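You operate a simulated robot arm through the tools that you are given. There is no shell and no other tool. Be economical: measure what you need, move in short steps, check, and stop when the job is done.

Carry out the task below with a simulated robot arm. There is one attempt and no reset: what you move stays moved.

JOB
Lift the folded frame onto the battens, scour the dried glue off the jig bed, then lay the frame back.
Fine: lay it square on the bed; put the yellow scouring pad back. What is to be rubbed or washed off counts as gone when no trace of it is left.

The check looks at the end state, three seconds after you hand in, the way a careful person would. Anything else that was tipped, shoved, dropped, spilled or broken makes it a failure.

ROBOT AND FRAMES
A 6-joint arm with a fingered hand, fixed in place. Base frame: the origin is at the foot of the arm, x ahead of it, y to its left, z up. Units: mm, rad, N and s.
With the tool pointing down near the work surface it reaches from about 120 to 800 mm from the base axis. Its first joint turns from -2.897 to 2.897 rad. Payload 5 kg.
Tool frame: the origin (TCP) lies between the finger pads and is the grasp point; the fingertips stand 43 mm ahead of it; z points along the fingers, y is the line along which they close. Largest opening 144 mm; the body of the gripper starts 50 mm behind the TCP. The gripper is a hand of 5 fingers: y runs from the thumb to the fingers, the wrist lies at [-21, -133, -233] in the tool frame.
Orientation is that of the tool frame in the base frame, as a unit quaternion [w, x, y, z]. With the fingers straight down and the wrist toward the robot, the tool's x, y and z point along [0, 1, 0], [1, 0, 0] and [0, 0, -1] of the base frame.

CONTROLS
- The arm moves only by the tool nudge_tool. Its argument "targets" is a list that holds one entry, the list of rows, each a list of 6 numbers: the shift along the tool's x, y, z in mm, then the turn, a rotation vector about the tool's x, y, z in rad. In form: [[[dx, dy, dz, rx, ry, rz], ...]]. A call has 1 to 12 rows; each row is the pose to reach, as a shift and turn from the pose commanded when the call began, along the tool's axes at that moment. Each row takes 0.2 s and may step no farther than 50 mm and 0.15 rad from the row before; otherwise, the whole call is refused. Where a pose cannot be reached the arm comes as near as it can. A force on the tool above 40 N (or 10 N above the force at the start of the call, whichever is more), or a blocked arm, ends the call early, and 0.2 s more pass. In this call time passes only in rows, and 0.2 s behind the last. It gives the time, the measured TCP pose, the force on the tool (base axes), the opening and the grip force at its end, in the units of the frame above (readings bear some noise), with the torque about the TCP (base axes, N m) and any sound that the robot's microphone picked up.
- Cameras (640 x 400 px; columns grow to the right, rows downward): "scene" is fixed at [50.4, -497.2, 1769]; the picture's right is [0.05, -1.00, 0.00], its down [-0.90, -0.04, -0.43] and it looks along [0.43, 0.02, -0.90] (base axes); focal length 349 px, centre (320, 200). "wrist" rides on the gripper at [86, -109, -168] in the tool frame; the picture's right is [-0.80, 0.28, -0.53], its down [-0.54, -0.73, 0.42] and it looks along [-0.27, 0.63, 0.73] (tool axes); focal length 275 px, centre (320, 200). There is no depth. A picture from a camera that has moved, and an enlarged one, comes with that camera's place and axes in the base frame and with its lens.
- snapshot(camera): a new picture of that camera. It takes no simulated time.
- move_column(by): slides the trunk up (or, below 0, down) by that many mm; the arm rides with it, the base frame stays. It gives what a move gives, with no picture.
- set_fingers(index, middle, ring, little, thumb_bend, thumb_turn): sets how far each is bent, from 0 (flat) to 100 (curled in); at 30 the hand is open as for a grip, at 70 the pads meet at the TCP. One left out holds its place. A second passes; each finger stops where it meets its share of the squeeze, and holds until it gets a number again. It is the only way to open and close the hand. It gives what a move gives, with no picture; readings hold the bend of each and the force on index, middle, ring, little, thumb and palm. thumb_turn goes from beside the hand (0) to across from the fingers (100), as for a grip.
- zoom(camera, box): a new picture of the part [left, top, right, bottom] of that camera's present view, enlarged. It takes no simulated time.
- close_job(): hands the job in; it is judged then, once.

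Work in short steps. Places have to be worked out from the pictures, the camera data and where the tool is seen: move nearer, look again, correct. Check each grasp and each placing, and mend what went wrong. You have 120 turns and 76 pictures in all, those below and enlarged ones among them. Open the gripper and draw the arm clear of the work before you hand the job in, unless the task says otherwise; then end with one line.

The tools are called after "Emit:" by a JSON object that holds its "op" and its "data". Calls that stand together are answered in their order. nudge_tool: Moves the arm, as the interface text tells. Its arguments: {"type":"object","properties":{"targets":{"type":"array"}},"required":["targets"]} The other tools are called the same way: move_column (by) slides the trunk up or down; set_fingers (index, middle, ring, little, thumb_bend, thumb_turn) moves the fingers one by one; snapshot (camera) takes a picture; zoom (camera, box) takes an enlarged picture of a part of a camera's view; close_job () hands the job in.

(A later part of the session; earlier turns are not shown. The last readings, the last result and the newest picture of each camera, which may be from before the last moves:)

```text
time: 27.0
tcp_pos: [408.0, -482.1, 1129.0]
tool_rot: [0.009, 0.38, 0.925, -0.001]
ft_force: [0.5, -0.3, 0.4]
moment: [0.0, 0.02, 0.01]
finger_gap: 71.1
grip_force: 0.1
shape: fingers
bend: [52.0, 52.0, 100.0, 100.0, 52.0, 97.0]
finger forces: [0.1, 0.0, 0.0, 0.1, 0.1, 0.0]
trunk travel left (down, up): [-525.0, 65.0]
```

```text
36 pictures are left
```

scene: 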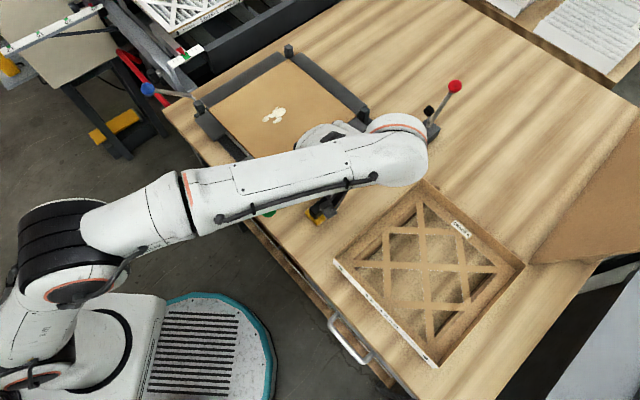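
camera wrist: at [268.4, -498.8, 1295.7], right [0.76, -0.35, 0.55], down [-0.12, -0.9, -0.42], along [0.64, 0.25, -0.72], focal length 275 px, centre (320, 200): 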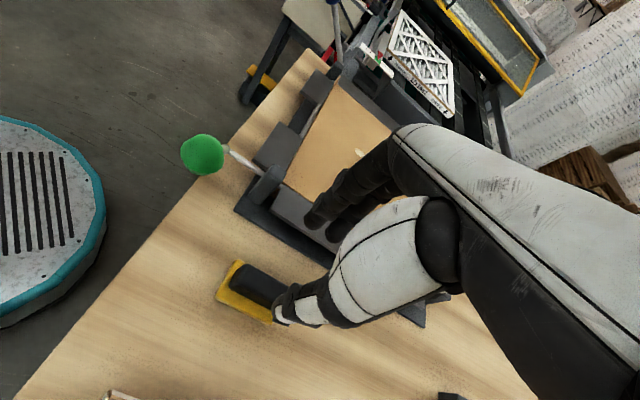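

The TCP is right over the handle. I'll descend to z≈1022, watching the force.

Emit:
{"op": "nudge_tool", "data": {"targets": [[[0, 0, 40, 0, 0, 0], [0, 0, 75, 0, 0, 0], [0, 0, 95, 0, 0, 0], [0, 0, 107, 0, 0, 0]]]}}

Emit:
{"op": "zoom", "data": {"camera": "wrist", "box": [180, 130, 460, 350]}}

```text
time: 28.0
tcp_pos: [410.4, -484.2, 1023.8]
tool_rot: [0.009, 0.382, 0.924, 0.0]
ft_force: [-0.2, 0.0, -0.2]
moment: [0.02, 0.02, 0.01]
finger_gap: 70.8
grip_force: 0.0
shape: fingers
bend: [52.0, 52.0, 100.0, 100.0, 52.0, 97.0]
finger forces: [0.0, 0.1, 0.1, 0.0, 0.0, 0.0]
trunk travel left (down, up): [-525.0, 65.0]
```

```text
1.82 times, centred on (320, 240) of wrist
camera zoom: at [271.3, -500.1, 1190.3], right [0.76, -0.36, 0.55], down [-0.12, -0.9, -0.42], along [0.64, 0.25, -0.72], focal length 500 px, centre (320, 127)
```

zoom: 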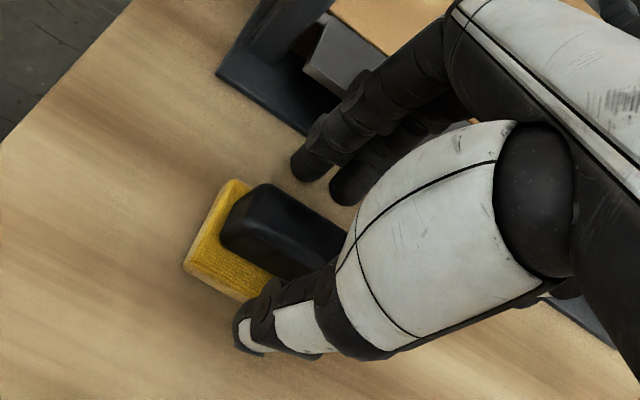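

The alignment looks right. I'll go 5 mm lower and close the index, middle and thumb.

Emit:
{"op": "nudge_tool", "data": {"targets": [[[0, 0, 6, 0, 0, 0]]]}}

Emit:
{"op": "set_fingers", "data": {"index": 62, "middle": 62, "thumb_bend": 62}}

Emit:
{"op": "zoom", "data": {"camera": "wrist", "box": [180, 130, 460, 350]}}

```text
time: 28.4
tcp_pos: [410.1, -483.8, 1018.9]
tool_rot: [0.009, 0.381, 0.925, -0.001]
ft_force: [0.6, 1.0, 0.4]
moment: [0.01, -0.02, -0.01]
finger_gap: 71.1
grip_force: 0.1
shape: fingers
bend: [52.0, 52.0, 100.0, 100.0, 52.0, 97.0]
finger forces: [0.0, 0.0, 0.0, 0.0, 0.1, 0.0]
trunk travel left (down, up): [-525.0, 65.0]
```

```text
time: 29.4
tcp_pos: [410.8, -483.8, 1019.7]
tool_rot: [0.009, 0.381, 0.925, -0.001]
ft_force: [1.3, 0.6, 2.9]
moment: [0.01, -0.03, -0.01]
finger_gap: 47.1
grip_force: 4.2
shape: fingers
bend: [59.0, 61.0, 100.0, 100.0, 59.0, 97.0]
finger forces: [3.0, 2.3, 0.1, 0.0, 4.2, 0.1]
trunk travel left (down, up): [-525.0, 65.0]
```

```text
1.82 times, centred on (320, 240) of wrist
camera zoom: at [270.9, -499.7, 1185.0], right [0.76, -0.36, 0.55], down [-0.12, -0.9, -0.42], along [0.64, 0.25, -0.72], focal length 500 px, centre (320, 127)
```

zoom: 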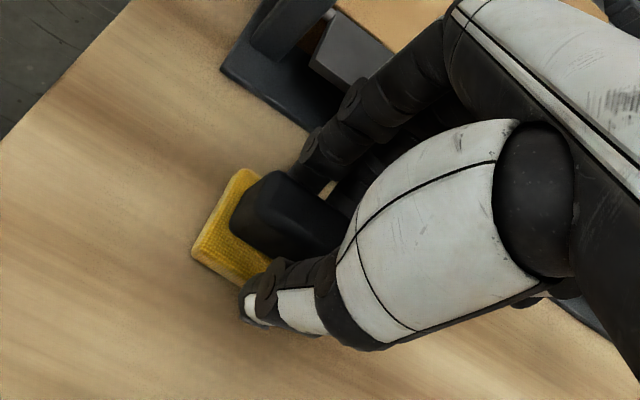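

Both fingers and the thumb have met the handle. I'll squeeze firmly.

Emit:
{"op": "set_fingers", "data": {"index": 76, "middle": 76, "thumb_bend": 76}}

Emit:
{"op": "nudge_tool", "data": {"targets": [[[0, 0, -10, 0, 0, 0], [0, 0, -30, 0, 0, 0]]]}}

Emit:
{"op": "zoom", "data": {"camera": "wrist", "box": [180, 130, 460, 350]}}

```text
time: 30.4
tcp_pos: [409.3, -484.2, 1020.0]
tool_rot: [0.011, 0.382, 0.924, -0.001]
ft_force: [1.8, -3.8, 19.8]
moment: [0.07, -0.19, 0.0]
finger_gap: 29.8
grip_force: 27.4
shape: fingers
bend: [65.0, 64.0, 100.0, 100.0, 65.0, 97.0]
finger forces: [16.6, 12.8, 0.0, 0.0, 24.6, 0.1]
trunk travel left (down, up): [-525.0, 65.0]
```

```text
time: 31.0
tcp_pos: [408.5, -483.6, 1048.2]
tool_rot: [0.009, 0.381, 0.925, -0.001]
ft_force: [0.1, -0.6, -1.2]
moment: [0.05, 0.03, 0.0]
finger_gap: 30.3
grip_force: 20.8
shape: fingers
bend: [64.0, 64.0, 100.0, 100.0, 65.0, 96.0]
finger forces: [11.0, 8.9, 0.0, 0.0, 21.4, 0.0]
trunk travel left (down, up): [-525.0, 65.0]
```

```text
1.82 times, centred on (320, 240) of wrist
camera zoom: at [269.6, -500.2, 1214.2], right [0.76, -0.36, 0.55], down [-0.12, -0.9, -0.42], along [0.64, 0.25, -0.72], focal length 500 px, centre (320, 127)
```

zoom: 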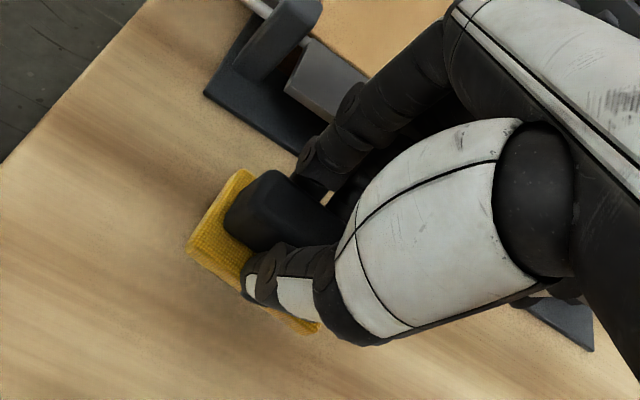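

The pad is held and lifted; on the table, its contact was at TCP z≈1019.5. The glue spans about x 645–700, y −372…−310. I'll raise it and move over the glue.

Emit:
{"op": "nudge_tool", "data": {"targets": [[[0, 0, -40, 0, 0, 0], [0, 0, -80, 0, 0, 0], [-8, 28, -100, 0, 0, 0], [-16, 55, -100, 0, 0, 0], [-24, 83, -100, 0, 0, 0], [-32, 110, -100, 0, 0, 0], [-40, 138, -100, 0, 0, 0], [-48, 166, -100, 0, 0, 0], [-56, 193, -100, 0, 0, 0], [-64, 221, -100, 0, 0, 0], [-72, 248, -100, 0, 0, 0], [-80, 276, -100, 0, 0, 0]]]}}

Emit:
{"op": "snapshot", "data": {"camera": "scene"}}

Emit:
{"op": "snapshot", "data": {"camera": "wrist"}}

```text
time: 33.6
tcp_pos: [660.1, -344.6, 1149.5]
tool_rot: [0.008, 0.381, 0.925, -0.001]
ft_force: [0.9, -0.4, -0.7]
moment: [0.02, 0.04, -0.01]
finger_gap: 29.8
grip_force: 20.2
shape: fingers
bend: [64.0, 64.0, 100.0, 100.0, 65.0, 96.0]
finger forces: [10.4, 8.8, 0.1, 0.0, 21.7, 0.0]
trunk travel left (down, up): [-525.0, 65.0]
```

```text
32 pictures are left
```

scene: 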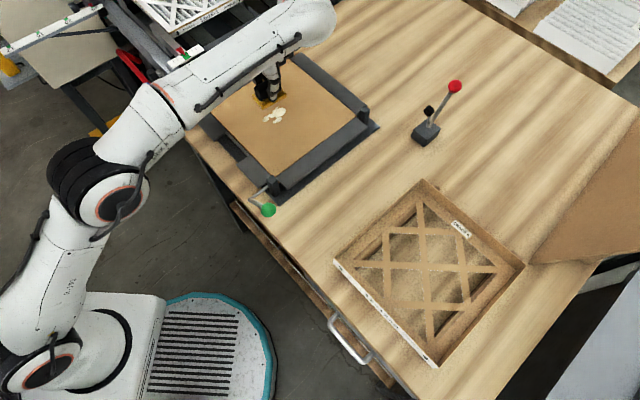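

```text
31 pictures are left
camera wrist: at [520.4, -360.2, 1315.9], right [0.76, -0.36, 0.55], down [-0.12, -0.9, -0.42], along [0.64, 0.25, -0.72], focal length 275 px, centre (320, 200)
```

wrist: 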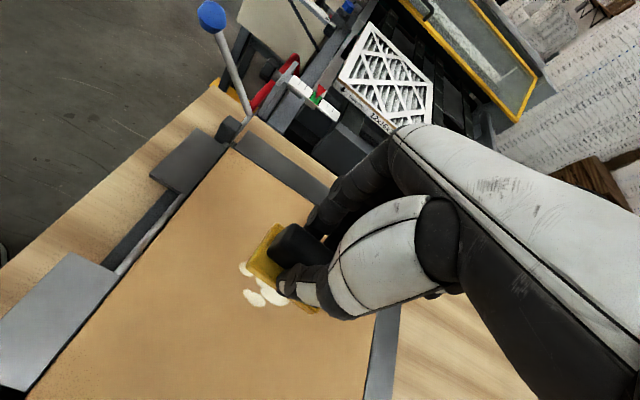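

The glue blobs agree between both views. I'll lower towards the bed, with fine steps near the expected contact.

Emit:
{"op": "nudge_tool", "data": {"targets": [[[0, 0, 40, 0, 0, 0], [0, 0, 70, 0, 0, 0], [0, 0, 78, 0, 0, 0], [0, 0, 82, 0, 0, 0], [0, 0, 86, 0, 0, 0], [0, 0, 90, 0, 0, 0]]]}}

```text
time: 35.1
tcp_pos: [661.8, -345.3, 1069.2]
tool_rot: [0.016, 0.383, 0.924, 0.0]
ft_force: [-0.7, -0.4, 12.3]
moment: [0.11, 0.05, 0.02]
finger_gap: 30.4
grip_force: 27.2
shape: fingers
bend: [64.0, 64.0, 100.0, 100.0, 65.0, 96.0]
finger forces: [18.6, 8.4, 0.0, 0.0, 27.7, 0.0]
trunk travel left (down, up): [-525.0, 65.0]
stopped in row 6: the force on the tool passed its limit at 42 N (the readings are from after the stop); the commanded pose is now the measured one
```

In contact at 12 N. I'll rub back and forth along the pad's length in several lanes, with light downward pressure.

Emit:
{"op": "nudge_tool", "data": {"targets": [[[15, 0, 0.5, 0, 0, 0], [32, 0, 0.5, 0, 0, 0], [15, 0, 0.5, 0, 0, 0], [-10, 0, 0.5, 0, 0, 0], [-32, 0, 0.5, 0, 0, 0], [-32, 14, 0.5, 0, 0, 0], [-10, 14, 0.5, 0, 0, 0], [15, 14, 0.5, 0, 0, 0], [32, 14, 0.5, 0, 0, 0], [15, 14, 0.5, 0, 0, 0], [-10, 14, 0.5, 0, 0, 0], [-32, 14, 0.5, 0, 0, 0]]]}}

Emit:
{"op": "zoom", "data": {"camera": "wrist", "box": [160, 180, 400, 380]}}

```text
time: 37.7
tcp_pos: [694.2, -356.8, 1069.6]
tool_rot: [0.015, 0.382, 0.924, 0.0]
ft_force: [-1.4, 3.2, 20.8]
moment: [0.48, -0.03, -0.02]
finger_gap: 30.2
grip_force: 32.9
shape: fingers
bend: [64.0, 64.0, 100.0, 100.0, 66.0, 96.0]
finger forces: [26.7, 9.2, 0.0, 0.0, 29.3, 0.1]
trunk travel left (down, up): [-525.0, 65.0]
```

```text
2.00 times, centred on (280, 280) of wrist
camera zoom: at [552.9, -371.9, 1234.5], right [0.75, -0.35, 0.56], down [-0.12, -0.9, -0.41], along [0.65, 0.25, -0.72], focal length 551 px, centre (400, 40)
```

zoom: 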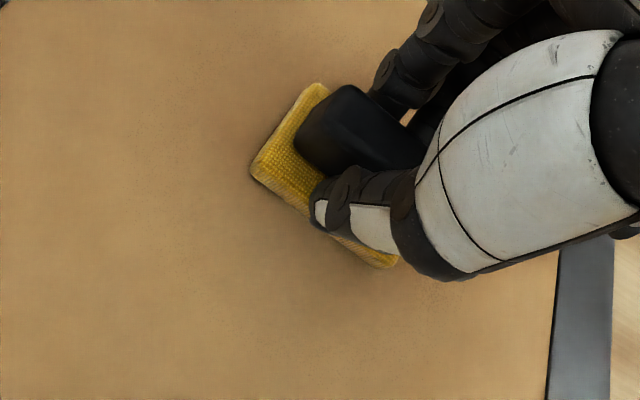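

The visible part is clean. I'll do further lanes to cover the hidden far and near strips, then look.

Emit:
{"op": "nudge_tool", "data": {"targets": [[[0, 14, 0, 0, 0, 0], [22, 14, 0, 0, 0, 0], [44, 14, 0, 0, 0, 0], [64, 14, 0, 0, 0, 0], [40, 14, 0, 0, 0, 0], [15, 14, 0, 0, 0, 0], [-8, 14, 0, 0, 0, 0], [-8, -4, 0, 0, 0, 0], [15, -20, 0, 0, 0, 0], [40, -20, 0, 0, 0, 0], [64, -20, 0, 0, 0, 0], [40, -20, 0, 0, 0, 0]]]}}

Emit:
{"op": "nudge_tool", "data": {"targets": [[[0, 0, -20, 0, 0, 0], [0, 0, -60, 0, 0, 0], [0, -30, -90, 0, 0, 0], [0, -60, -90, 0, 0, 0], [0, -90, -90, 0, 0, 0], [0, -120, -90, 0, 0, 0], [0, -150, -90, 0, 0, 0]]]}}

Emit:
{"op": "zoom", "data": {"camera": "scene", "box": [180, 40, 390, 215]}}

Emit:
{"op": "snapshot", "data": {"camera": "wrist"}}

```text
time: 40.2
tcp_pos: [642.5, -332.4, 1070.4]
tool_rot: [0.016, 0.382, 0.924, 0.002]
ft_force: [0.6, -1.0, 14.4]
moment: [0.17, -0.15, -0.04]
finger_gap: 30.3
grip_force: 30.5
shape: fingers
bend: [63.0, 63.0, 100.0, 100.0, 66.0, 96.0]
finger forces: [22.3, 9.5, 0.0, 0.0, 28.9, 0.0]
trunk travel left (down, up): [-525.0, 65.0]
stopped in row 12: the force on the tool passed its limit at 41 N (the readings are from after the stop); the commanded pose is now the measured one
```

```text
time: 41.8
tcp_pos: [533.8, -441.4, 1154.3]
tool_rot: [0.013, 0.384, 0.923, 0.0]
ft_force: [1.1, 0.5, -1.0]
moment: [0.05, -0.02, 0.0]
finger_gap: 30.5
grip_force: 21.2
shape: fingers
bend: [63.0, 63.0, 100.0, 100.0, 66.0, 96.0]
finger forces: [10.4, 8.8, 0.0, 0.2, 22.4, 0.0]
trunk travel left (down, up): [-525.0, 65.0]
```

```text
2.29 times, centred on (285, 128) of scene
camera zoom: at [50.4, -497.2, 1769.0], right [0.05, -1.0, 0.0], down [-0.9, -0.04, -0.43], along [0.43, 0.02, -0.9], focal length 797 px, centre (400, 366)
```

zoom: 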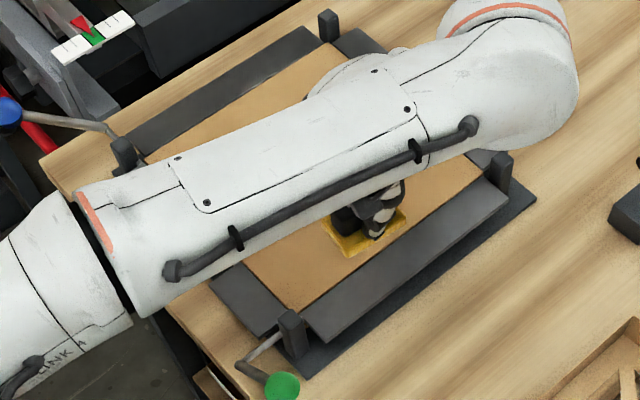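

```text
28 pictures are left
camera wrist: at [393.7, -456.7, 1319.7], right [0.75, -0.36, 0.56], down [-0.12, -0.9, -0.42], along [0.65, 0.25, -0.72], focal length 275 px, centre (320, 200)
```

wrist: 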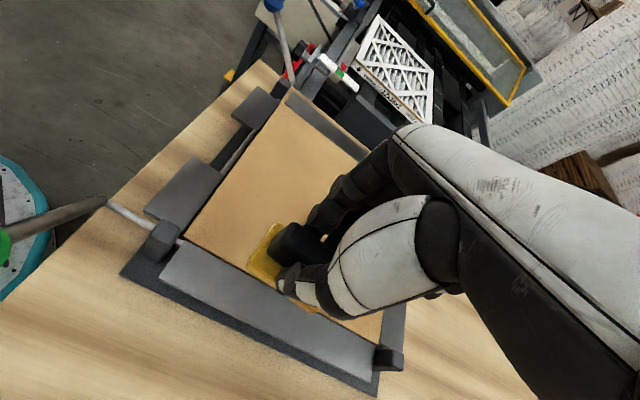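

The arm blocks the view. I'll carry the pad back towards its place at height and look again.

Emit:
{"op": "nudge_tool", "data": {"targets": [[[11, -24, 0, 0, 0, 0], [23, -47, 0, 0, 0, 0], [34, -71, 0, 0, 0, 0], [46, -94, 0, 0, 0, 0], [57, -118, 0, 0, 0, 0]]]}}

Emit:
{"op": "zoom", "data": {"camera": "scene", "box": [210, 50, 370, 180]}}

```text
time: 43.0
tcp_pos: [410.5, -483.9, 1150.0]
tool_rot: [0.014, 0.382, 0.924, 0.001]
ft_force: [-0.3, 0.5, -1.4]
moment: [-0.03, 0.0, -0.02]
finger_gap: 30.4
grip_force: 20.5
shape: fingers
bend: [63.0, 63.0, 100.0, 100.0, 66.0, 96.0]
finger forces: [10.2, 8.7, 0.0, 0.0, 22.2, 0.0]
trunk travel left (down, up): [-525.0, 65.0]
```

```text
3.08 times, centred on (290, 115) of scene
camera zoom: at [50.4, -497.2, 1769.0], right [0.05, -1.0, 0.0], down [-0.9, -0.04, -0.43], along [0.43, 0.02, -0.9], focal length 1073 px, centre (412, 462)
```

zoom: 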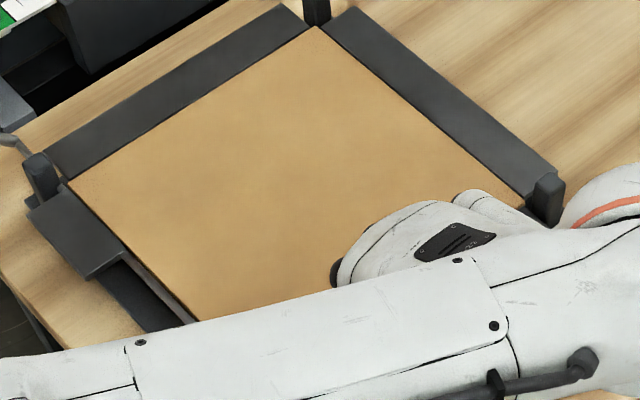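

It looks clean; I'll zoom tightly on the old glue spot to check for traces before parking the pad.

Emit:
{"op": "zoom", "data": {"camera": "scene", "box": [250, 95, 300, 130]}}

```text
11.43 times, centred on (275, 112) of scene
camera zoom: at [50.4, -497.2, 1769.0], right [0.05, -1.0, 0.0], down [-0.9, -0.04, -0.43], along [0.43, 0.02, -0.9], focal length 3987 px, centre (834, 1200)
```

zoom: 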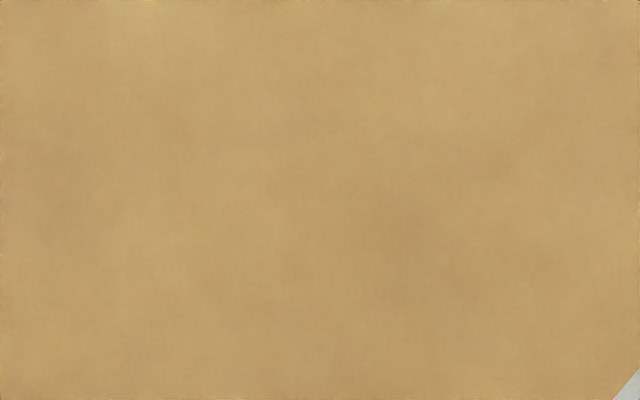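

No trace is left. Now I'll put the pad back at its spot, lowering to just above the earlier contact height of 1019.5.

Emit:
{"op": "nudge_tool", "data": {"targets": [[[0, 0, 40, 0, 0, 0], [0, 0, 80, 0, 0, 0], [0, 0, 110, 0, 0, 0], [0, 0, 122, 0, 0, 0], [0, 0, 127, 0, 0, 0], [0, 0, 130, 0, 0, 0]]]}}

```text
time: 44.4
tcp_pos: [414.3, -483.6, 1021.7]
tool_rot: [0.014, 0.383, 0.924, 0.002]
ft_force: [-0.5, 0.7, -0.7]
moment: [0.0, -0.02, -0.01]
finger_gap: 30.4
grip_force: 20.0
shape: fingers
bend: [63.0, 63.0, 100.0, 100.0, 66.0, 96.0]
finger forces: [10.0, 8.8, 0.0, 0.0, 22.1, 0.0]
trunk travel left (down, up): [-525.0, 65.0]
```

A 4 mm drift in x; I'll correct it and lower the last few mm to contact.

Emit:
{"op": "nudge_tool", "data": {"targets": [[[2.8, -2.8, 0, 0, 0, 0], [2.8, -2.8, 2, 0, 0, 0], [2.8, -2.8, 4, 0, 0, 0]]]}}

```text
time: 45.2
tcp_pos: [409.4, -483.9, 1019.5]
tool_rot: [0.015, 0.383, 0.924, 0.002]
ft_force: [0.9, 1.0, 11.6]
moment: [0.28, -0.12, 0.01]
finger_gap: 30.3
grip_force: 24.9
shape: fingers
bend: [64.0, 63.0, 100.0, 100.0, 66.0, 96.0]
finger forces: [15.2, 10.4, 0.1, 0.0, 23.8, 0.0]
trunk travel left (down, up): [-525.0, 65.0]
```

Contact at 11.6 N. I'll open and rise.

Emit:
{"op": "set_fingers", "data": {"index": 58, "middle": 58, "thumb_bend": 57}}

Emit:
{"op": "set_fingers", "data": {"index": 50, "middle": 50, "thumb_bend": 48}}

Emit:
{"op": "nudge_tool", "data": {"targets": [[[0, 0, -10, 0, 0, 0], [0, 0, -40, 0, 0, 0], [0, 0, -80, 0, 0, 0], [0, 0, -120, 0, 0, 0], [0, 0, -160, 0, 0, 0]]]}}

Emit:
{"op": "snapshot", "data": {"camera": "wrist"}}

```text
time: 46.2
tcp_pos: [409.3, -482.4, 1018.7]
tool_rot: [0.014, 0.384, 0.923, 0.001]
ft_force: [-0.2, 3.2, 20.3]
moment: [-0.17, 0.52, -0.1]
finger_gap: 47.5
grip_force: 10.2
shape: fingers
bend: [57.0, 57.0, 100.0, 100.0, 60.0, 97.0]
finger forces: [0.1, 0.1, 0.0, 0.0, 19.7, 0.0]
trunk travel left (down, up): [-525.0, 65.0]
```

```text
time: 47.2
tcp_pos: [409.6, -482.8, 1018.4]
tool_rot: [0.013, 0.383, 0.924, 0.0]
ft_force: [-0.5, -0.6, 0.0]
moment: [-0.01, -0.01, 0.02]
finger_gap: 81.7
grip_force: 0.0
shape: fingers
bend: [50.0, 50.0, 100.0, 100.0, 48.0, 97.0]
finger forces: [0.1, 0.0, 0.0, 0.0, 0.1, 0.0]
trunk travel left (down, up): [-525.0, 65.0]
```

```text
time: 48.4
tcp_pos: [405.9, -482.1, 1175.3]
tool_rot: [0.014, 0.383, 0.924, 0.002]
ft_force: [0.9, 0.7, -0.4]
moment: [0.05, 0.01, 0.0]
finger_gap: 81.6
grip_force: 0.0
shape: fingers
bend: [50.0, 50.0, 100.0, 100.0, 48.0, 97.0]
finger forces: [0.1, 0.0, 0.1, 0.0, 0.0, 0.1]
trunk travel left (down, up): [-525.0, 65.0]
```

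```text
25 pictures are left
camera wrist: at [265.5, -497.4, 1341.7], right [0.75, -0.36, 0.56], down [-0.12, -0.9, -0.42], along [0.65, 0.25, -0.72], focal length 275 px, centre (320, 200)
```

wrist: 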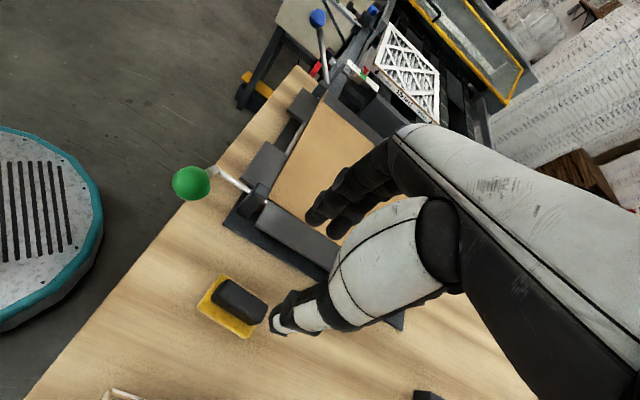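

The pad stands back in place. Next I'll swing back over the left-front wall of the frame on the battens, turning the hand 90° to face it squarely.

Emit:
{"op": "nudge_tool", "data": {"targets": [[[7, -25, 0, 0, 0, 0.143], [13, -50, 0, 0, 0, 0.286], [20, -75, 0, 0, 0, 0.428], [27, -100, 0, 0, 0, 0.571], [33, -125, 0, 0, 0, 0.714], [40, -150, 0, 0, 0, 0.857], [46, -175, 0, 0, 0, 1.0], [53, -200, 0, 0, 0, 1.142], [60, -225, 0, 0, 0, 1.285], [66, -250, 0, 0, 0, 1.428], [73, -275, 0, 0, 0, 1.57]]]}}

Emit:
{"op": "nudge_tool", "data": {"targets": [[[0, 0, 0, 0.026, -0.011, 0]]]}}

Emit:
{"op": "snapshot", "data": {"camera": "scene"}}

Emit:
{"op": "snapshot", "data": {"camera": "wrist"}}

```text
time: 50.8
tcp_pos: [159.3, -624.3, 1171.4]
tool_rot: [0.009, 0.924, 0.382, 0.01]
ft_force: [0.6, 0.2, 0.3]
moment: [0.0, 0.04, 0.01]
finger_gap: 81.8
grip_force: 0.0
shape: fingers
bend: [50.0, 50.0, 100.0, 100.0, 48.0, 97.0]
finger forces: [0.1, 0.0, 0.0, 0.0, 0.1, 0.0]
trunk travel left (down, up): [-525.0, 65.0]
```

```text
time: 51.2
tcp_pos: [159.9, -625.2, 1172.5]
tool_rot: [0.0, 0.924, 0.383, 0.0]
ft_force: [0.3, 0.4, 0.8]
moment: [0.01, 0.02, 0.0]
finger_gap: 81.9
grip_force: 0.1
shape: fingers
bend: [50.0, 50.0, 100.0, 100.0, 48.0, 97.0]
finger forces: [0.0, 0.1, 0.1, 0.0, 0.0, 0.0]
trunk travel left (down, up): [-525.0, 65.0]
```

```text
24 pictures are left
```

scene: 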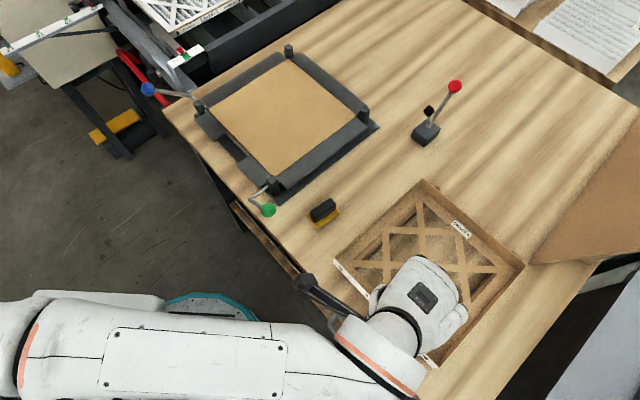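

```text
23 pictures are left
camera wrist: at [144.6, -488.8, 1340.7], right [-0.36, -0.77, 0.53], down [-0.9, 0.13, -0.42], along [0.25, -0.63, -0.73], focal length 275 px, centre (320, 200)
```

wrist: 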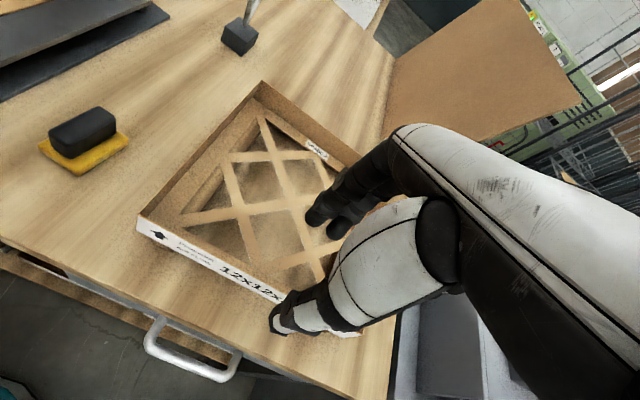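

The wall's middle is about (161,-617); the TCP is about 5 mm inside of it. I'll shift over and descend to z≈1064.

Emit:
{"op": "nudge_tool", "data": {"targets": [[[5, -5, 30, 0, 0, 0], [5, -5, 65, 0, 0, 0], [5, -5, 95, 0, 0, 0], [5, -5, 108, 0, 0, 0]]]}}

Emit:
{"op": "set_fingers", "data": {"index": 62, "middle": 62, "thumb_bend": 60}}

Emit:
{"op": "nudge_tool", "data": {"targets": [[[0, 0, 6, 0, 0, 0], [0, 0, 11, 0, 0, 0]]]}}

Emit:
{"op": "zoom", "data": {"camera": "wrist", "box": [120, 100, 480, 400]}}

```text
time: 52.2
tcp_pos: [160.0, -619.9, 1065.4]
tool_rot: [-0.001, 0.924, 0.383, 0.001]
ft_force: [0.1, 0.4, 0.9]
moment: [0.02, -0.01, 0.01]
finger_gap: 81.7
grip_force: 0.1
shape: fingers
bend: [50.0, 50.0, 100.0, 100.0, 48.0, 97.0]
finger forces: [0.0, 0.0, 0.1, 0.0, 0.0, 0.1]
trunk travel left (down, up): [-525.0, 65.0]
```

```text
time: 53.2
tcp_pos: [159.9, -618.9, 1064.6]
tool_rot: [-0.002, 0.924, 0.384, 0.0]
ft_force: [1.0, -0.2, 1.0]
moment: [-0.01, 0.01, -0.03]
finger_gap: 39.4
grip_force: 0.0
shape: fingers
bend: [62.0, 62.0, 100.0, 100.0, 60.0, 97.0]
finger forces: [0.1, 0.1, 0.0, 0.0, 0.0, 0.1]
trunk travel left (down, up): [-525.0, 65.0]
```

```text
time: 53.8
tcp_pos: [160.2, -617.6, 1052.6]
tool_rot: [-0.001, 0.923, 0.385, 0.001]
ft_force: [0.2, 0.6, -0.5]
moment: [0.0, 0.01, -0.01]
finger_gap: 39.6
grip_force: 0.0
shape: fingers
bend: [62.0, 62.0, 100.0, 100.0, 60.0, 97.0]
finger forces: [0.1, 0.0, 0.0, 0.0, 0.0, 0.0]
trunk travel left (down, up): [-525.0, 65.0]
```

```text
1.33 times, centred on (300, 250) of wrist
camera zoom: at [145.6, -482.9, 1222.1], right [-0.36, -0.77, 0.53], down [-0.9, 0.13, -0.42], along [0.25, -0.63, -0.73], focal length 367 px, centre (347, 133)
```

zoom: 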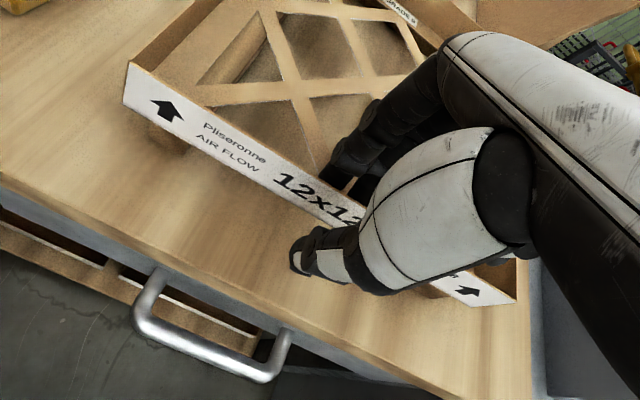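

I'll close gradually on the wall with the two fingers and the thumb.

Emit:
{"op": "set_fingers", "data": {"index": 68, "middle": 68, "thumb_bend": 70}}

Emit:
{"op": "set_fingers", "data": {"index": 76, "middle": 76, "thumb_bend": 76}}

Emit:
{"op": "zoom", "data": {"camera": "wrist", "box": [120, 100, 480, 400]}}

Emit:
{"op": "zoom", "data": {"camera": "scene", "box": [300, 130, 620, 390]}}

```text
time: 54.8
tcp_pos: [160.1, -618.9, 1054.2]
tool_rot: [-0.001, 0.924, 0.383, 0.001]
ft_force: [-1.1, 0.7, -0.2]
moment: [0.01, 0.01, -0.01]
finger_gap: 11.9
grip_force: 0.5
shape: fingers
bend: [68.0, 68.0, 100.0, 100.0, 70.0, 97.0]
finger forces: [0.0, 0.2, 0.0, 0.1, 0.1, 0.0]
trunk travel left (down, up): [-525.0, 65.0]
```

```text
time: 55.8
tcp_pos: [160.5, -619.8, 1054.2]
tool_rot: [-0.001, 0.924, 0.383, 0.001]
ft_force: [-1.0, 0.3, 0.4]
moment: [0.0, 0.04, -0.04]
finger_gap: 5.2
grip_force: 11.7
shape: fingers
bend: [72.0, 76.0, 100.0, 100.0, 72.0, 96.0]
finger forces: [8.6, 3.2, 0.1, 0.1, 11.6, 0.0]
trunk travel left (down, up): [-525.0, 65.0]
```

```text
1.33 times, centred on (300, 250) of wrist
camera zoom: at [145.6, -482.8, 1222.3], right [-0.36, -0.77, 0.53], down [-0.9, 0.13, -0.42], along [0.25, -0.63, -0.73], focal length 367 px, centre (347, 133)
```

zoom: 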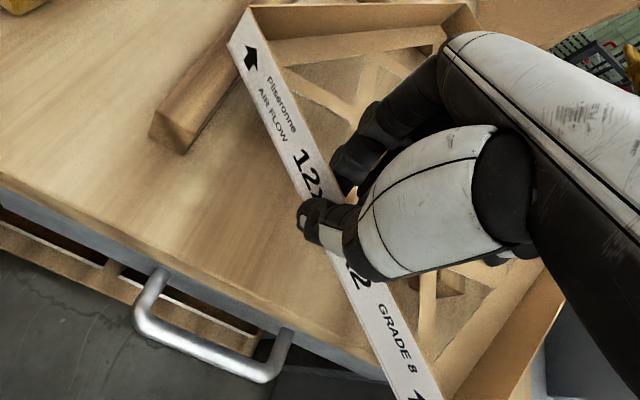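

```text
1.54 times, centred on (460, 260) of scene
camera zoom: at [50.4, -497.2, 1769.0], right [0.05, -1.0, 0.0], down [-0.9, -0.04, -0.43], along [0.43, 0.02, -0.9], focal length 537 px, centre (105, 108)
```

zoom: 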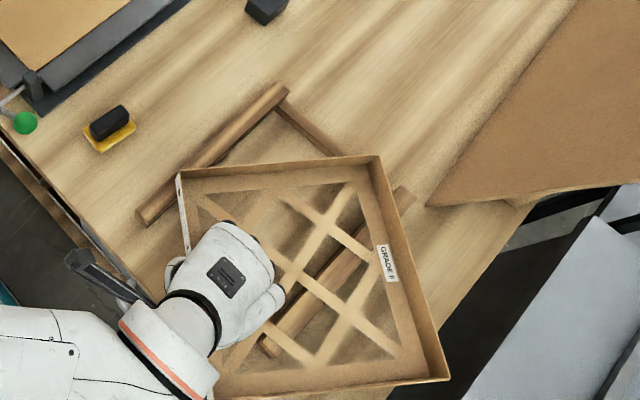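

The wall twisted about the index–thumb axis again, same as before; that hold was stable and I can compensate with hand yaw. I'll lift gently and check.

Emit:
{"op": "nudge_tool", "data": {"targets": [[[0, 0, -8, 0, 0, 0], [0, 0, -20, 0, 0, 0], [0, 0, -40, 0, 0, 0], [0, 0, -70, 0, 0, 0], [0, 0, -100, 0, 0, 0], [0, 0, -130, 0, 0, 0], [0, 0, -155, 0, 0, 0]]]}}

Emit:
{"op": "snapshot", "data": {"camera": "scene"}}

```text
time: 57.4
tcp_pos: [160.0, -616.8, 1208.2]
tool_rot: [-0.002, 0.924, 0.382, 0.0]
ft_force: [-0.4, 0.6, -0.7]
moment: [0.04, 0.02, 0.0]
finger_gap: 5.6
grip_force: 11.5
shape: fingers
bend: [72.0, 76.0, 100.0, 100.0, 72.0, 96.0]
finger forces: [8.7, 3.3, 0.1, 0.0, 11.8, 0.1]
trunk travel left (down, up): [-525.0, 65.0]
```

```text
19 pictures are left
```

scene: 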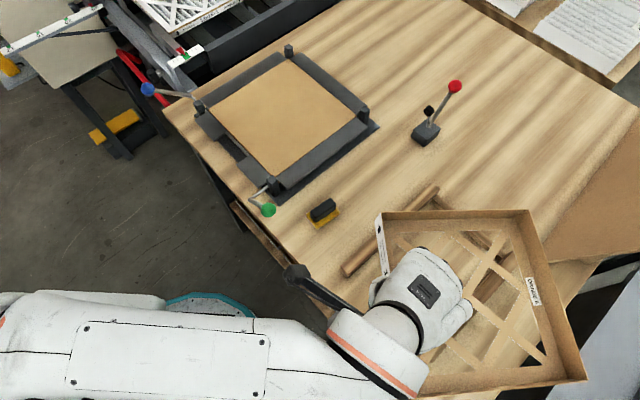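

Held and lifted, rotated about −40° relative to its original yaw, with a similar droop. I'll carry it halfway back, turning the hand by −0.695 rad so the frame regains its original orientation.

Emit:
{"op": "nudge_tool", "data": {"targets": [[[25, 2, 0, 0, 0, -0.063], [50, 3, 0, 0, 0, -0.126], [74, 5, 0, 0, 0, -0.19], [99, 7, 0, 0, 0, -0.253], [124, 8, 0, 0, 0, -0.316], [148, 10, 0, 0, 0, -0.379], [173, 12, 0, 0, 0, -0.442], [198, 13, 0, 0, 0, -0.505], [223, 15, 0, 0, 0, -0.569], [247, 17, 0, 0, 0, -0.632], [272, 18, 0, 0, 0, -0.695]]]}}

```text
time: 59.8
tcp_pos: [364.3, -437.9, 1211.2]
tool_rot: [-0.001, 0.738, 0.675, 0.002]
ft_force: [-0.3, -0.2, -0.5]
moment: [0.05, 0.07, -0.03]
finger_gap: 5.0
grip_force: 11.7
shape: fingers
bend: [72.0, 76.0, 100.0, 100.0, 72.0, 96.0]
finger forces: [8.9, 3.1, 0.0, 0.0, 11.8, 0.1]
trunk travel left (down, up): [-525.0, 65.0]
```

Now the second half to above the bed at (571,-258), with the levelling tilt added early.

Emit:
{"op": "nudge_tool", "data": {"targets": [[[18, 17, 0, -0.05, -0.042, 0], [36, 35, 0, -0.1, -0.083, 0], [54, 52, 0, -0.1, -0.083, 0], [72, 69, 0, -0.1, -0.083, 0], [90, 86, 0, -0.1, -0.083, 0], [108, 104, 0, -0.1, -0.083, 0], [126, 121, 0, -0.1, -0.083, 0], [144, 138, 0, -0.1, -0.083, 0], [162, 155, 0, -0.1, -0.083, 0], [180, 173, 0, -0.1, -0.083, 0], [198, 190, 0, -0.1, -0.083, 0]]]}}

Emit:
{"op": "zoom", "data": {"camera": "scene", "box": [130, 30, 390, 220]}}

Emit:
{"op": "snapshot", "data": {"camera": "wrist"}}

```text
time: 62.2
tcp_pos: [573.0, -258.0, 1209.8]
tool_rot: [0.064, 0.736, 0.674, 0.004]
ft_force: [0.0, -0.4, -0.3]
moment: [0.04, 0.03, 0.01]
finger_gap: 5.0
grip_force: 11.9
shape: fingers
bend: [72.0, 76.0, 100.0, 100.0, 72.0, 96.0]
finger forces: [9.2, 2.9, 0.0, 0.0, 12.0, 0.0]
trunk travel left (down, up): [-525.0, 65.0]
```

```text
2.11 times, centred on (260, 125) of scene
camera zoom: at [50.4, -497.2, 1769.0], right [0.05, -1.0, 0.0], down [-0.9, -0.04, -0.43], along [0.43, 0.02, -0.9], focal length 734 px, centre (446, 358)
```

zoom: 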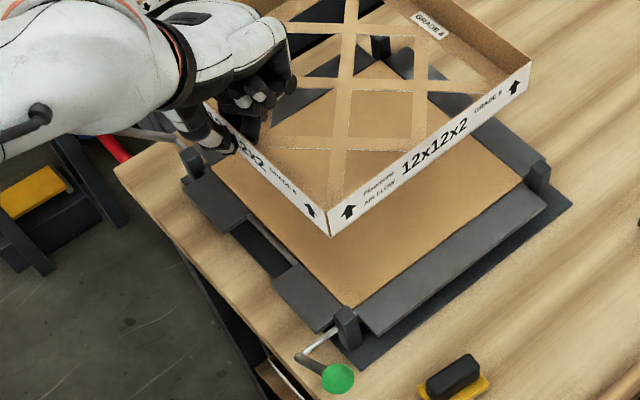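

```text
17 pictures are left
camera wrist: at [459.1, -149.4, 1359.7], right [0.16, -0.77, 0.62], down [-0.73, -0.51, -0.45], along [0.66, -0.38, -0.64], focal length 275 px, centre (320, 200)
```

wrist: 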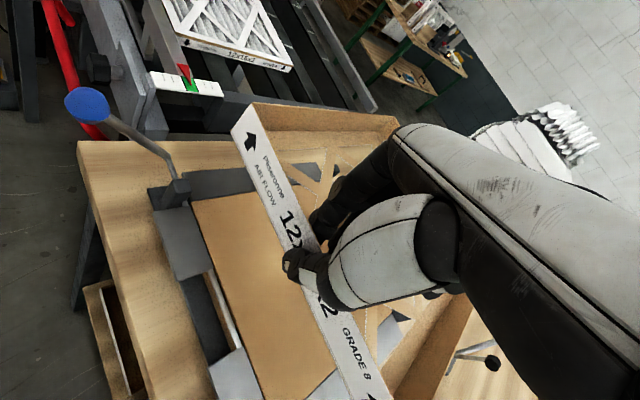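

By both cameras the frame is about 16 mm too far in x, with a slight remaining droop and about 1.8° too much yaw. I'll correct these while lowering to z≈1130, then measure again.

Emit:
{"op": "nudge_tool", "data": {"targets": [[[1, -10, 25, -0.017, -0.015, 0.015], [1.5, -17, 50, -0.035, -0.029, 0.03], [2.2, -23.7, 79, -0.035, -0.029, 0.03]]]}}

Emit:
{"op": "zoom", "data": {"camera": "scene", "box": [130, 30, 390, 220]}}

Emit:
{"op": "snapshot", "data": {"camera": "wrist"}}

```text
time: 63.0
tcp_pos: [556.5, -263.1, 1129.2]
tool_rot: [0.088, 0.746, 0.661, 0.005]
ft_force: [0.4, -0.4, -0.8]
moment: [0.05, 0.02, 0.0]
finger_gap: 5.0
grip_force: 11.6
shape: fingers
bend: [72.0, 76.0, 100.0, 100.0, 72.0, 96.0]
finger forces: [8.8, 3.0, 0.0, 0.0, 11.8, 0.0]
trunk travel left (down, up): [-525.0, 65.0]
```

```text
2.11 times, centred on (260, 125) of scene
camera zoom: at [50.4, -497.2, 1769.0], right [0.05, -1.0, 0.0], down [-0.9, -0.04, -0.43], along [0.43, 0.02, -0.9], focal length 734 px, centre (446, 358)
```

zoom: 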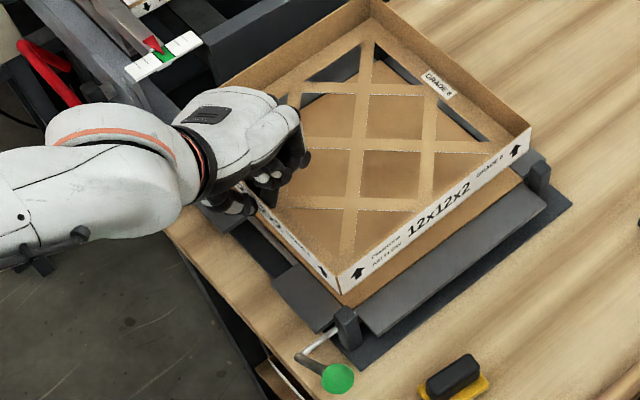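

```text
15 pictures are left
camera wrist: at [439.2, -145.4, 1270.1], right [0.11, -0.75, 0.65], down [-0.73, -0.51, -0.46], along [0.67, -0.42, -0.61], focal length 275 px, centre (320, 200)
```

wrist: 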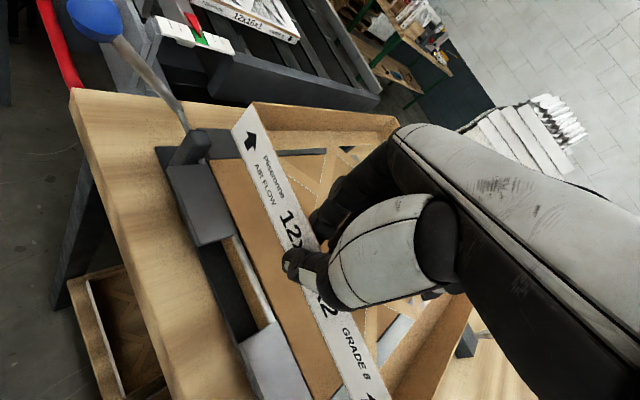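

The corners now match the original projected positions within ~3–5 mm. I'll lower 40 mm straight down with a 3 mm correction and re-check before entering between the corner posts.

Emit:
{"op": "nudge_tool", "data": {"targets": [[[4.5, 0, 20, 0, 0, 0], [6.8, -2.7, 39.4, 0, 0, 0]]]}}

Emit:
{"op": "zoom", "data": {"camera": "scene", "box": [130, 30, 390, 220]}}

```text
time: 63.6
tcp_pos: [559.6, -258.5, 1088.4]
tool_rot: [0.088, 0.746, 0.661, 0.005]
ft_force: [0.2, 0.2, 0.6]
moment: [0.01, 0.09, 0.01]
finger_gap: 5.0
grip_force: 12.4
shape: fingers
bend: [72.0, 76.0, 100.0, 100.0, 72.0, 96.0]
finger forces: [9.2, 3.0, 0.0, 0.0, 12.3, 0.1]
trunk travel left (down, up): [-525.0, 65.0]
```

```text
2.11 times, centred on (260, 125) of scene
camera zoom: at [50.4, -497.2, 1769.0], right [0.05, -1.0, 0.0], down [-0.9, -0.04, -0.43], along [0.43, 0.02, -0.9], focal length 734 px, centre (446, 358)
```

zoom: 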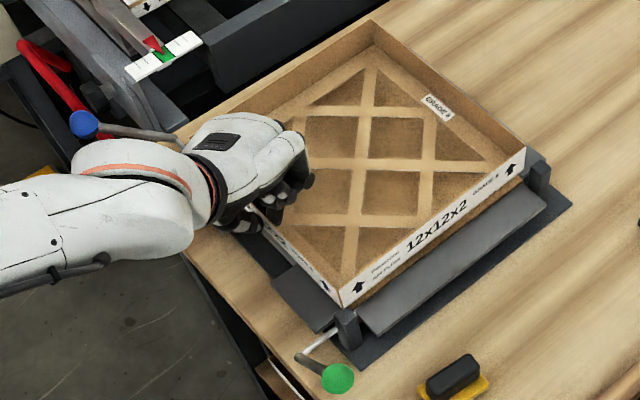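

I'll compare with the original picture at the same enlargement as before.

Emit:
{"op": "zoom", "data": {"camera": "scene", "box": [180, 70, 330, 220]}}

```text
2.67 times, centred on (255, 145) of scene
camera zoom: at [50.4, -497.2, 1769.0], right [0.05, -1.0, 0.0], down [-0.9, -0.04, -0.43], along [0.43, 0.02, -0.9], focal length 930 px, centre (493, 347)
```

zoom: 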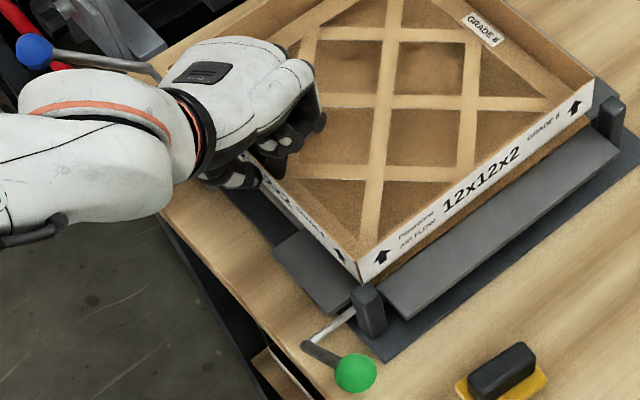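

The comparison shows the far side sits about 13 mm higher than the near one, and the frame is about 4 mm too far in +y. I'll undo the extra tilt, shift 4 mm, and lower a little.

Emit:
{"op": "nudge_tool", "data": {"targets": [[[-2, 1, 0, 0.017, 0.014, 0], [-4, 1.5, 0, 0.034, 0.028, 0], [-3.3, 0.7, 6, 0.034, 0.028, 0]]]}}

Emit:
{"op": "zoom", "data": {"camera": "scene", "box": [180, 70, 330, 220]}}

```text
time: 64.4
tcp_pos: [560.7, -263.3, 1082.5]
tool_rot: [0.064, 0.746, 0.663, 0.005]
ft_force: [0.5, 0.4, 1.1]
moment: [0.0, 0.15, -0.02]
finger_gap: 4.8
grip_force: 12.5
shape: fingers
bend: [72.0, 76.0, 100.0, 100.0, 72.0, 96.0]
finger forces: [8.9, 3.6, 0.0, 0.0, 12.5, 0.0]
trunk travel left (down, up): [-525.0, 65.0]
```

```text
2.67 times, centred on (255, 145) of scene
camera zoom: at [50.4, -497.2, 1769.0], right [0.05, -1.0, 0.0], down [-0.9, -0.04, -0.43], along [0.43, 0.02, -0.9], focal length 930 px, centre (493, 347)
```

zoom: 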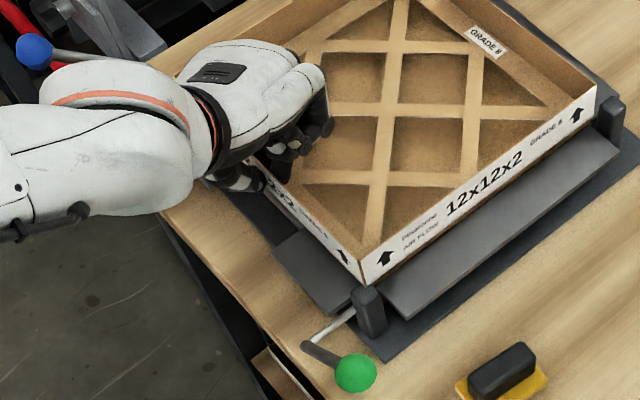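

Now within about 1–3 px of the original once lowered the last ~9 mm. I'll lower in 3 mm steps.

Emit:
{"op": "nudge_tool", "data": {"targets": [[[-0.5, 0, 3, 0, 0, 0], [-0.5, -0.3, 6, 0, 0, 0], [-0.3, -0.6, 9, 0, 0, 0]]]}}

Emit:
{"op": "zoom", "data": {"camera": "scene", "box": [180, 70, 330, 220]}}

```text
time: 65.2
tcp_pos: [559.3, -265.0, 1074.4]
tool_rot: [0.065, 0.747, 0.662, 0.005]
ft_force: [0.6, -0.1, 2.5]
moment: [-0.02, 0.14, 0.02]
finger_gap: 5.0
grip_force: 13.0
shape: fingers
bend: [72.0, 76.0, 100.0, 100.0, 73.0, 96.0]
finger forces: [9.2, 3.7, 0.1, 0.0, 12.8, 0.0]
trunk travel left (down, up): [-525.0, 65.0]
```

```text
2.67 times, centred on (255, 145) of scene
camera zoom: at [50.4, -497.2, 1769.0], right [0.05, -1.0, 0.0], down [-0.9, -0.04, -0.43], along [0.43, 0.02, -0.9], focal length 930 px, centre (493, 347)
```

zoom: 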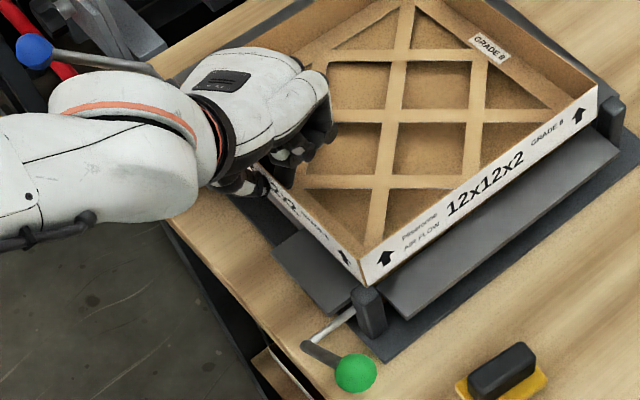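

The far side dropped but the near-right wall did not, so it may be caught on the posts. I'll zoom in on that wall and look from the wrist.

Emit:
{"op": "zoom", "data": {"camera": "scene", "box": [255, 95, 370, 190]}}

Emit:
{"op": "snapshot", "data": {"camera": "wrist"}}

```text
4.21 times, centred on (312, 142) of scene
camera zoom: at [50.4, -497.2, 1769.0], right [0.05, -1.0, 0.0], down [-0.9, -0.04, -0.43], along [0.43, 0.02, -0.9], focal length 1469 px, centre (352, 442)
```

zoom: 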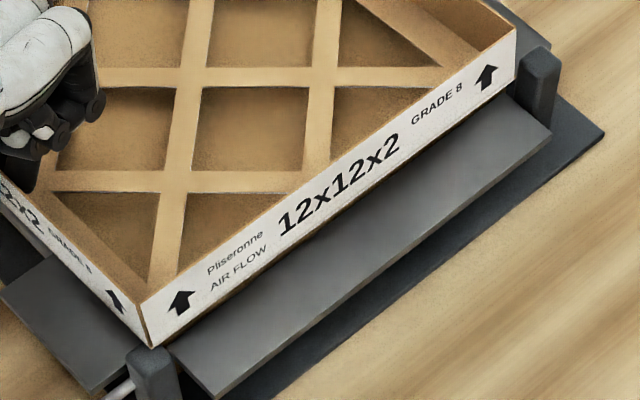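

```text
9 pictures are left
camera wrist: at [448.7, -152.7, 1223.0], right [0.13, -0.77, 0.62], down [-0.74, -0.49, -0.45], along [0.65, -0.4, -0.64], focal length 275 px, centre (320, 200)
```

wrist: 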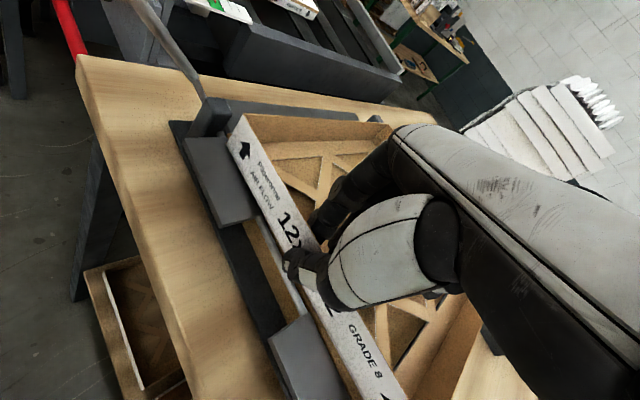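

The near corner sits about 5 px left and low of its original place, so the held wall is some 7 mm too far outward. I'll lift 6 mm, shift about 7–8 mm inward along (1,-1), and lower again.

Emit:
{"op": "nudge_tool", "data": {"targets": [[[-0.5, 0.6, -6, 0, 0, 0], [-3, 4, -6, 0, 0, 0], [-5.4, 6.6, -6, 0, 0, 0], [-5, 6, 0, 0, 0, 0], [-4.6, 5.4, 4, 0, 0, 0]]]}}

Emit:
{"op": "zoom", "data": {"camera": "scene", "box": [180, 70, 330, 220]}}

```text
time: 66.4
tcp_pos: [566.0, -270.6, 1070.5]
tool_rot: [0.064, 0.747, 0.662, 0.005]
ft_force: [0.4, 0.8, -0.4]
moment: [0.03, 0.02, -0.01]
finger_gap: 4.9
grip_force: 11.9
shape: fingers
bend: [72.0, 76.0, 100.0, 100.0, 73.0, 96.0]
finger forces: [9.0, 3.0, 0.0, 0.0, 12.1, 0.0]
trunk travel left (down, up): [-525.0, 65.0]
```

```text
2.67 times, centred on (255, 145) of scene
camera zoom: at [50.4, -497.2, 1769.0], right [0.05, -1.0, 0.0], down [-0.9, -0.04, -0.43], along [0.43, 0.02, -0.9], focal length 930 px, centre (493, 347)
```

zoom: 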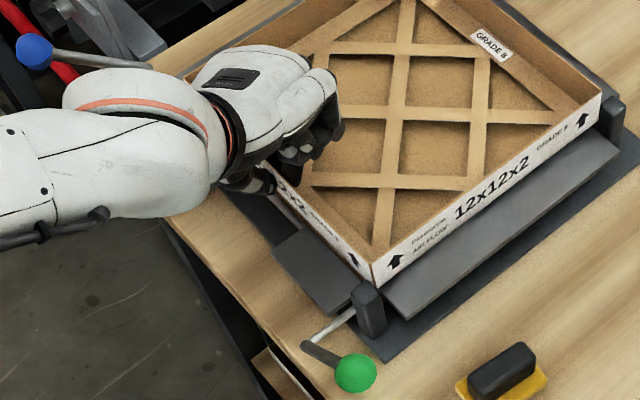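

Free again and close: the whole pattern is about 5 px to the right of the original. I'll shift by (+3,+5) mm and lower to contact.

Emit:
{"op": "nudge_tool", "data": {"targets": [[[5.3, 2.4, 0, 0, 0, 0], [5.5, 2.2, 2, 0, 0, 0], [5.7, 2, 4, 0, 0, 0], [5.9, 1.8, 6, 0, 0, 0]]]}}

Emit:
{"op": "zoom", "data": {"camera": "scene", "box": [180, 70, 330, 220]}}

```text
time: 67.4
tcp_pos: [567.9, -263.5, 1065.1]
tool_rot: [0.064, 0.746, 0.663, 0.005]
ft_force: [-0.7, -1.6, -0.9]
moment: [0.03, 0.05, 0.01]
finger_gap: 4.8
grip_force: 12.4
shape: fingers
bend: [72.0, 76.0, 100.0, 100.0, 73.0, 96.0]
finger forces: [8.8, 3.4, 0.0, 0.0, 12.2, 0.0]
trunk travel left (down, up): [-525.0, 65.0]
```

```text
2.67 times, centred on (255, 145) of scene
camera zoom: at [50.4, -497.2, 1769.0], right [0.05, -1.0, 0.0], down [-0.9, -0.04, -0.43], along [0.43, 0.02, -0.9], focal length 930 px, centre (493, 347)
```

zoom: 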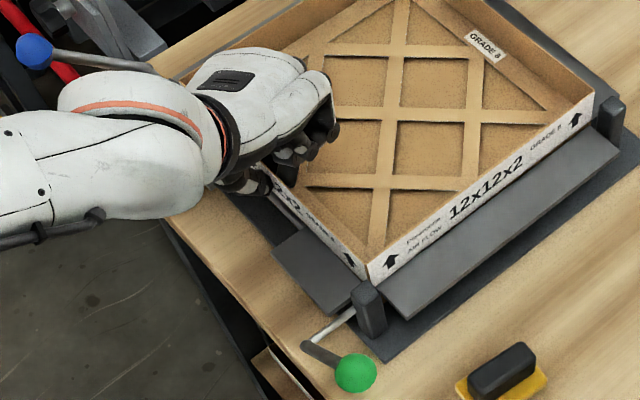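

The pattern now matches the original picture within 1–2 px. I'll lower the last mm or two until contact.

Emit:
{"op": "nudge_tool", "data": {"targets": [[[0.1, -0.1, 1.5, 0, 0, 0], [0.3, -0.3, 3, 0, 0, 0]]]}}

```text
time: 68.0
tcp_pos: [569.2, -264.0, 1062.0]
tool_rot: [0.064, 0.746, 0.663, 0.005]
ft_force: [0.1, 0.4, -1.4]
moment: [0.06, 0.03, -0.02]
finger_gap: 4.9
grip_force: 11.8
shape: fingers
bend: [72.0, 76.0, 100.0, 100.0, 73.0, 96.0]
finger forces: [9.0, 3.2, 0.0, 0.0, 12.2, 0.0]
trunk travel left (down, up): [-525.0, 65.0]
```

Still no contact; I'll continue in 2 mm steps.

Emit:
{"op": "nudge_tool", "data": {"targets": [[[0.2, -0.2, 2, 0, 0, 0], [0.3, -0.4, 4, 0, 0, 0], [0.5, -0.6, 6, 0, 0, 0]]]}}

Emit:
{"op": "zoom", "data": {"camera": "scene", "box": [180, 70, 330, 220]}}

```text
time: 68.8
tcp_pos: [568.6, -264.1, 1058.7]
tool_rot: [0.068, 0.747, 0.661, 0.005]
ft_force: [-0.9, -0.7, 18.8]
moment: [0.06, 0.05, 0.04]
finger_gap: 4.5
grip_force: 18.1
shape: fingers
bend: [73.0, 76.0, 100.0, 100.0, 73.0, 96.0]
finger forces: [12.0, 6.1, 0.1, 0.0, 17.1, 0.0]
trunk travel left (down, up): [-525.0, 65.0]
```

```text
2.67 times, centred on (255, 145) of scene
camera zoom: at [50.4, -497.2, 1769.0], right [0.05, -1.0, 0.0], down [-0.9, -0.04, -0.43], along [0.43, 0.02, -0.9], focal length 930 px, centre (493, 347)
```

zoom: 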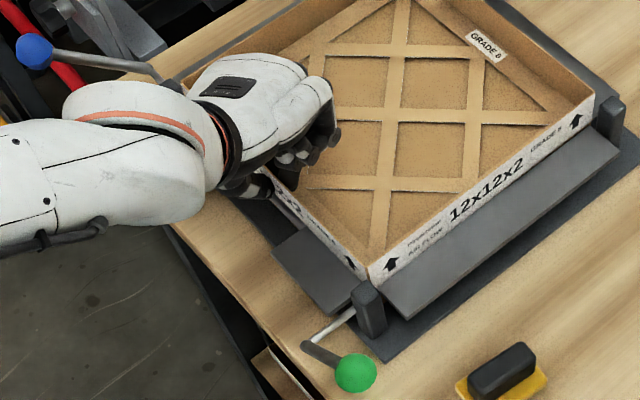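

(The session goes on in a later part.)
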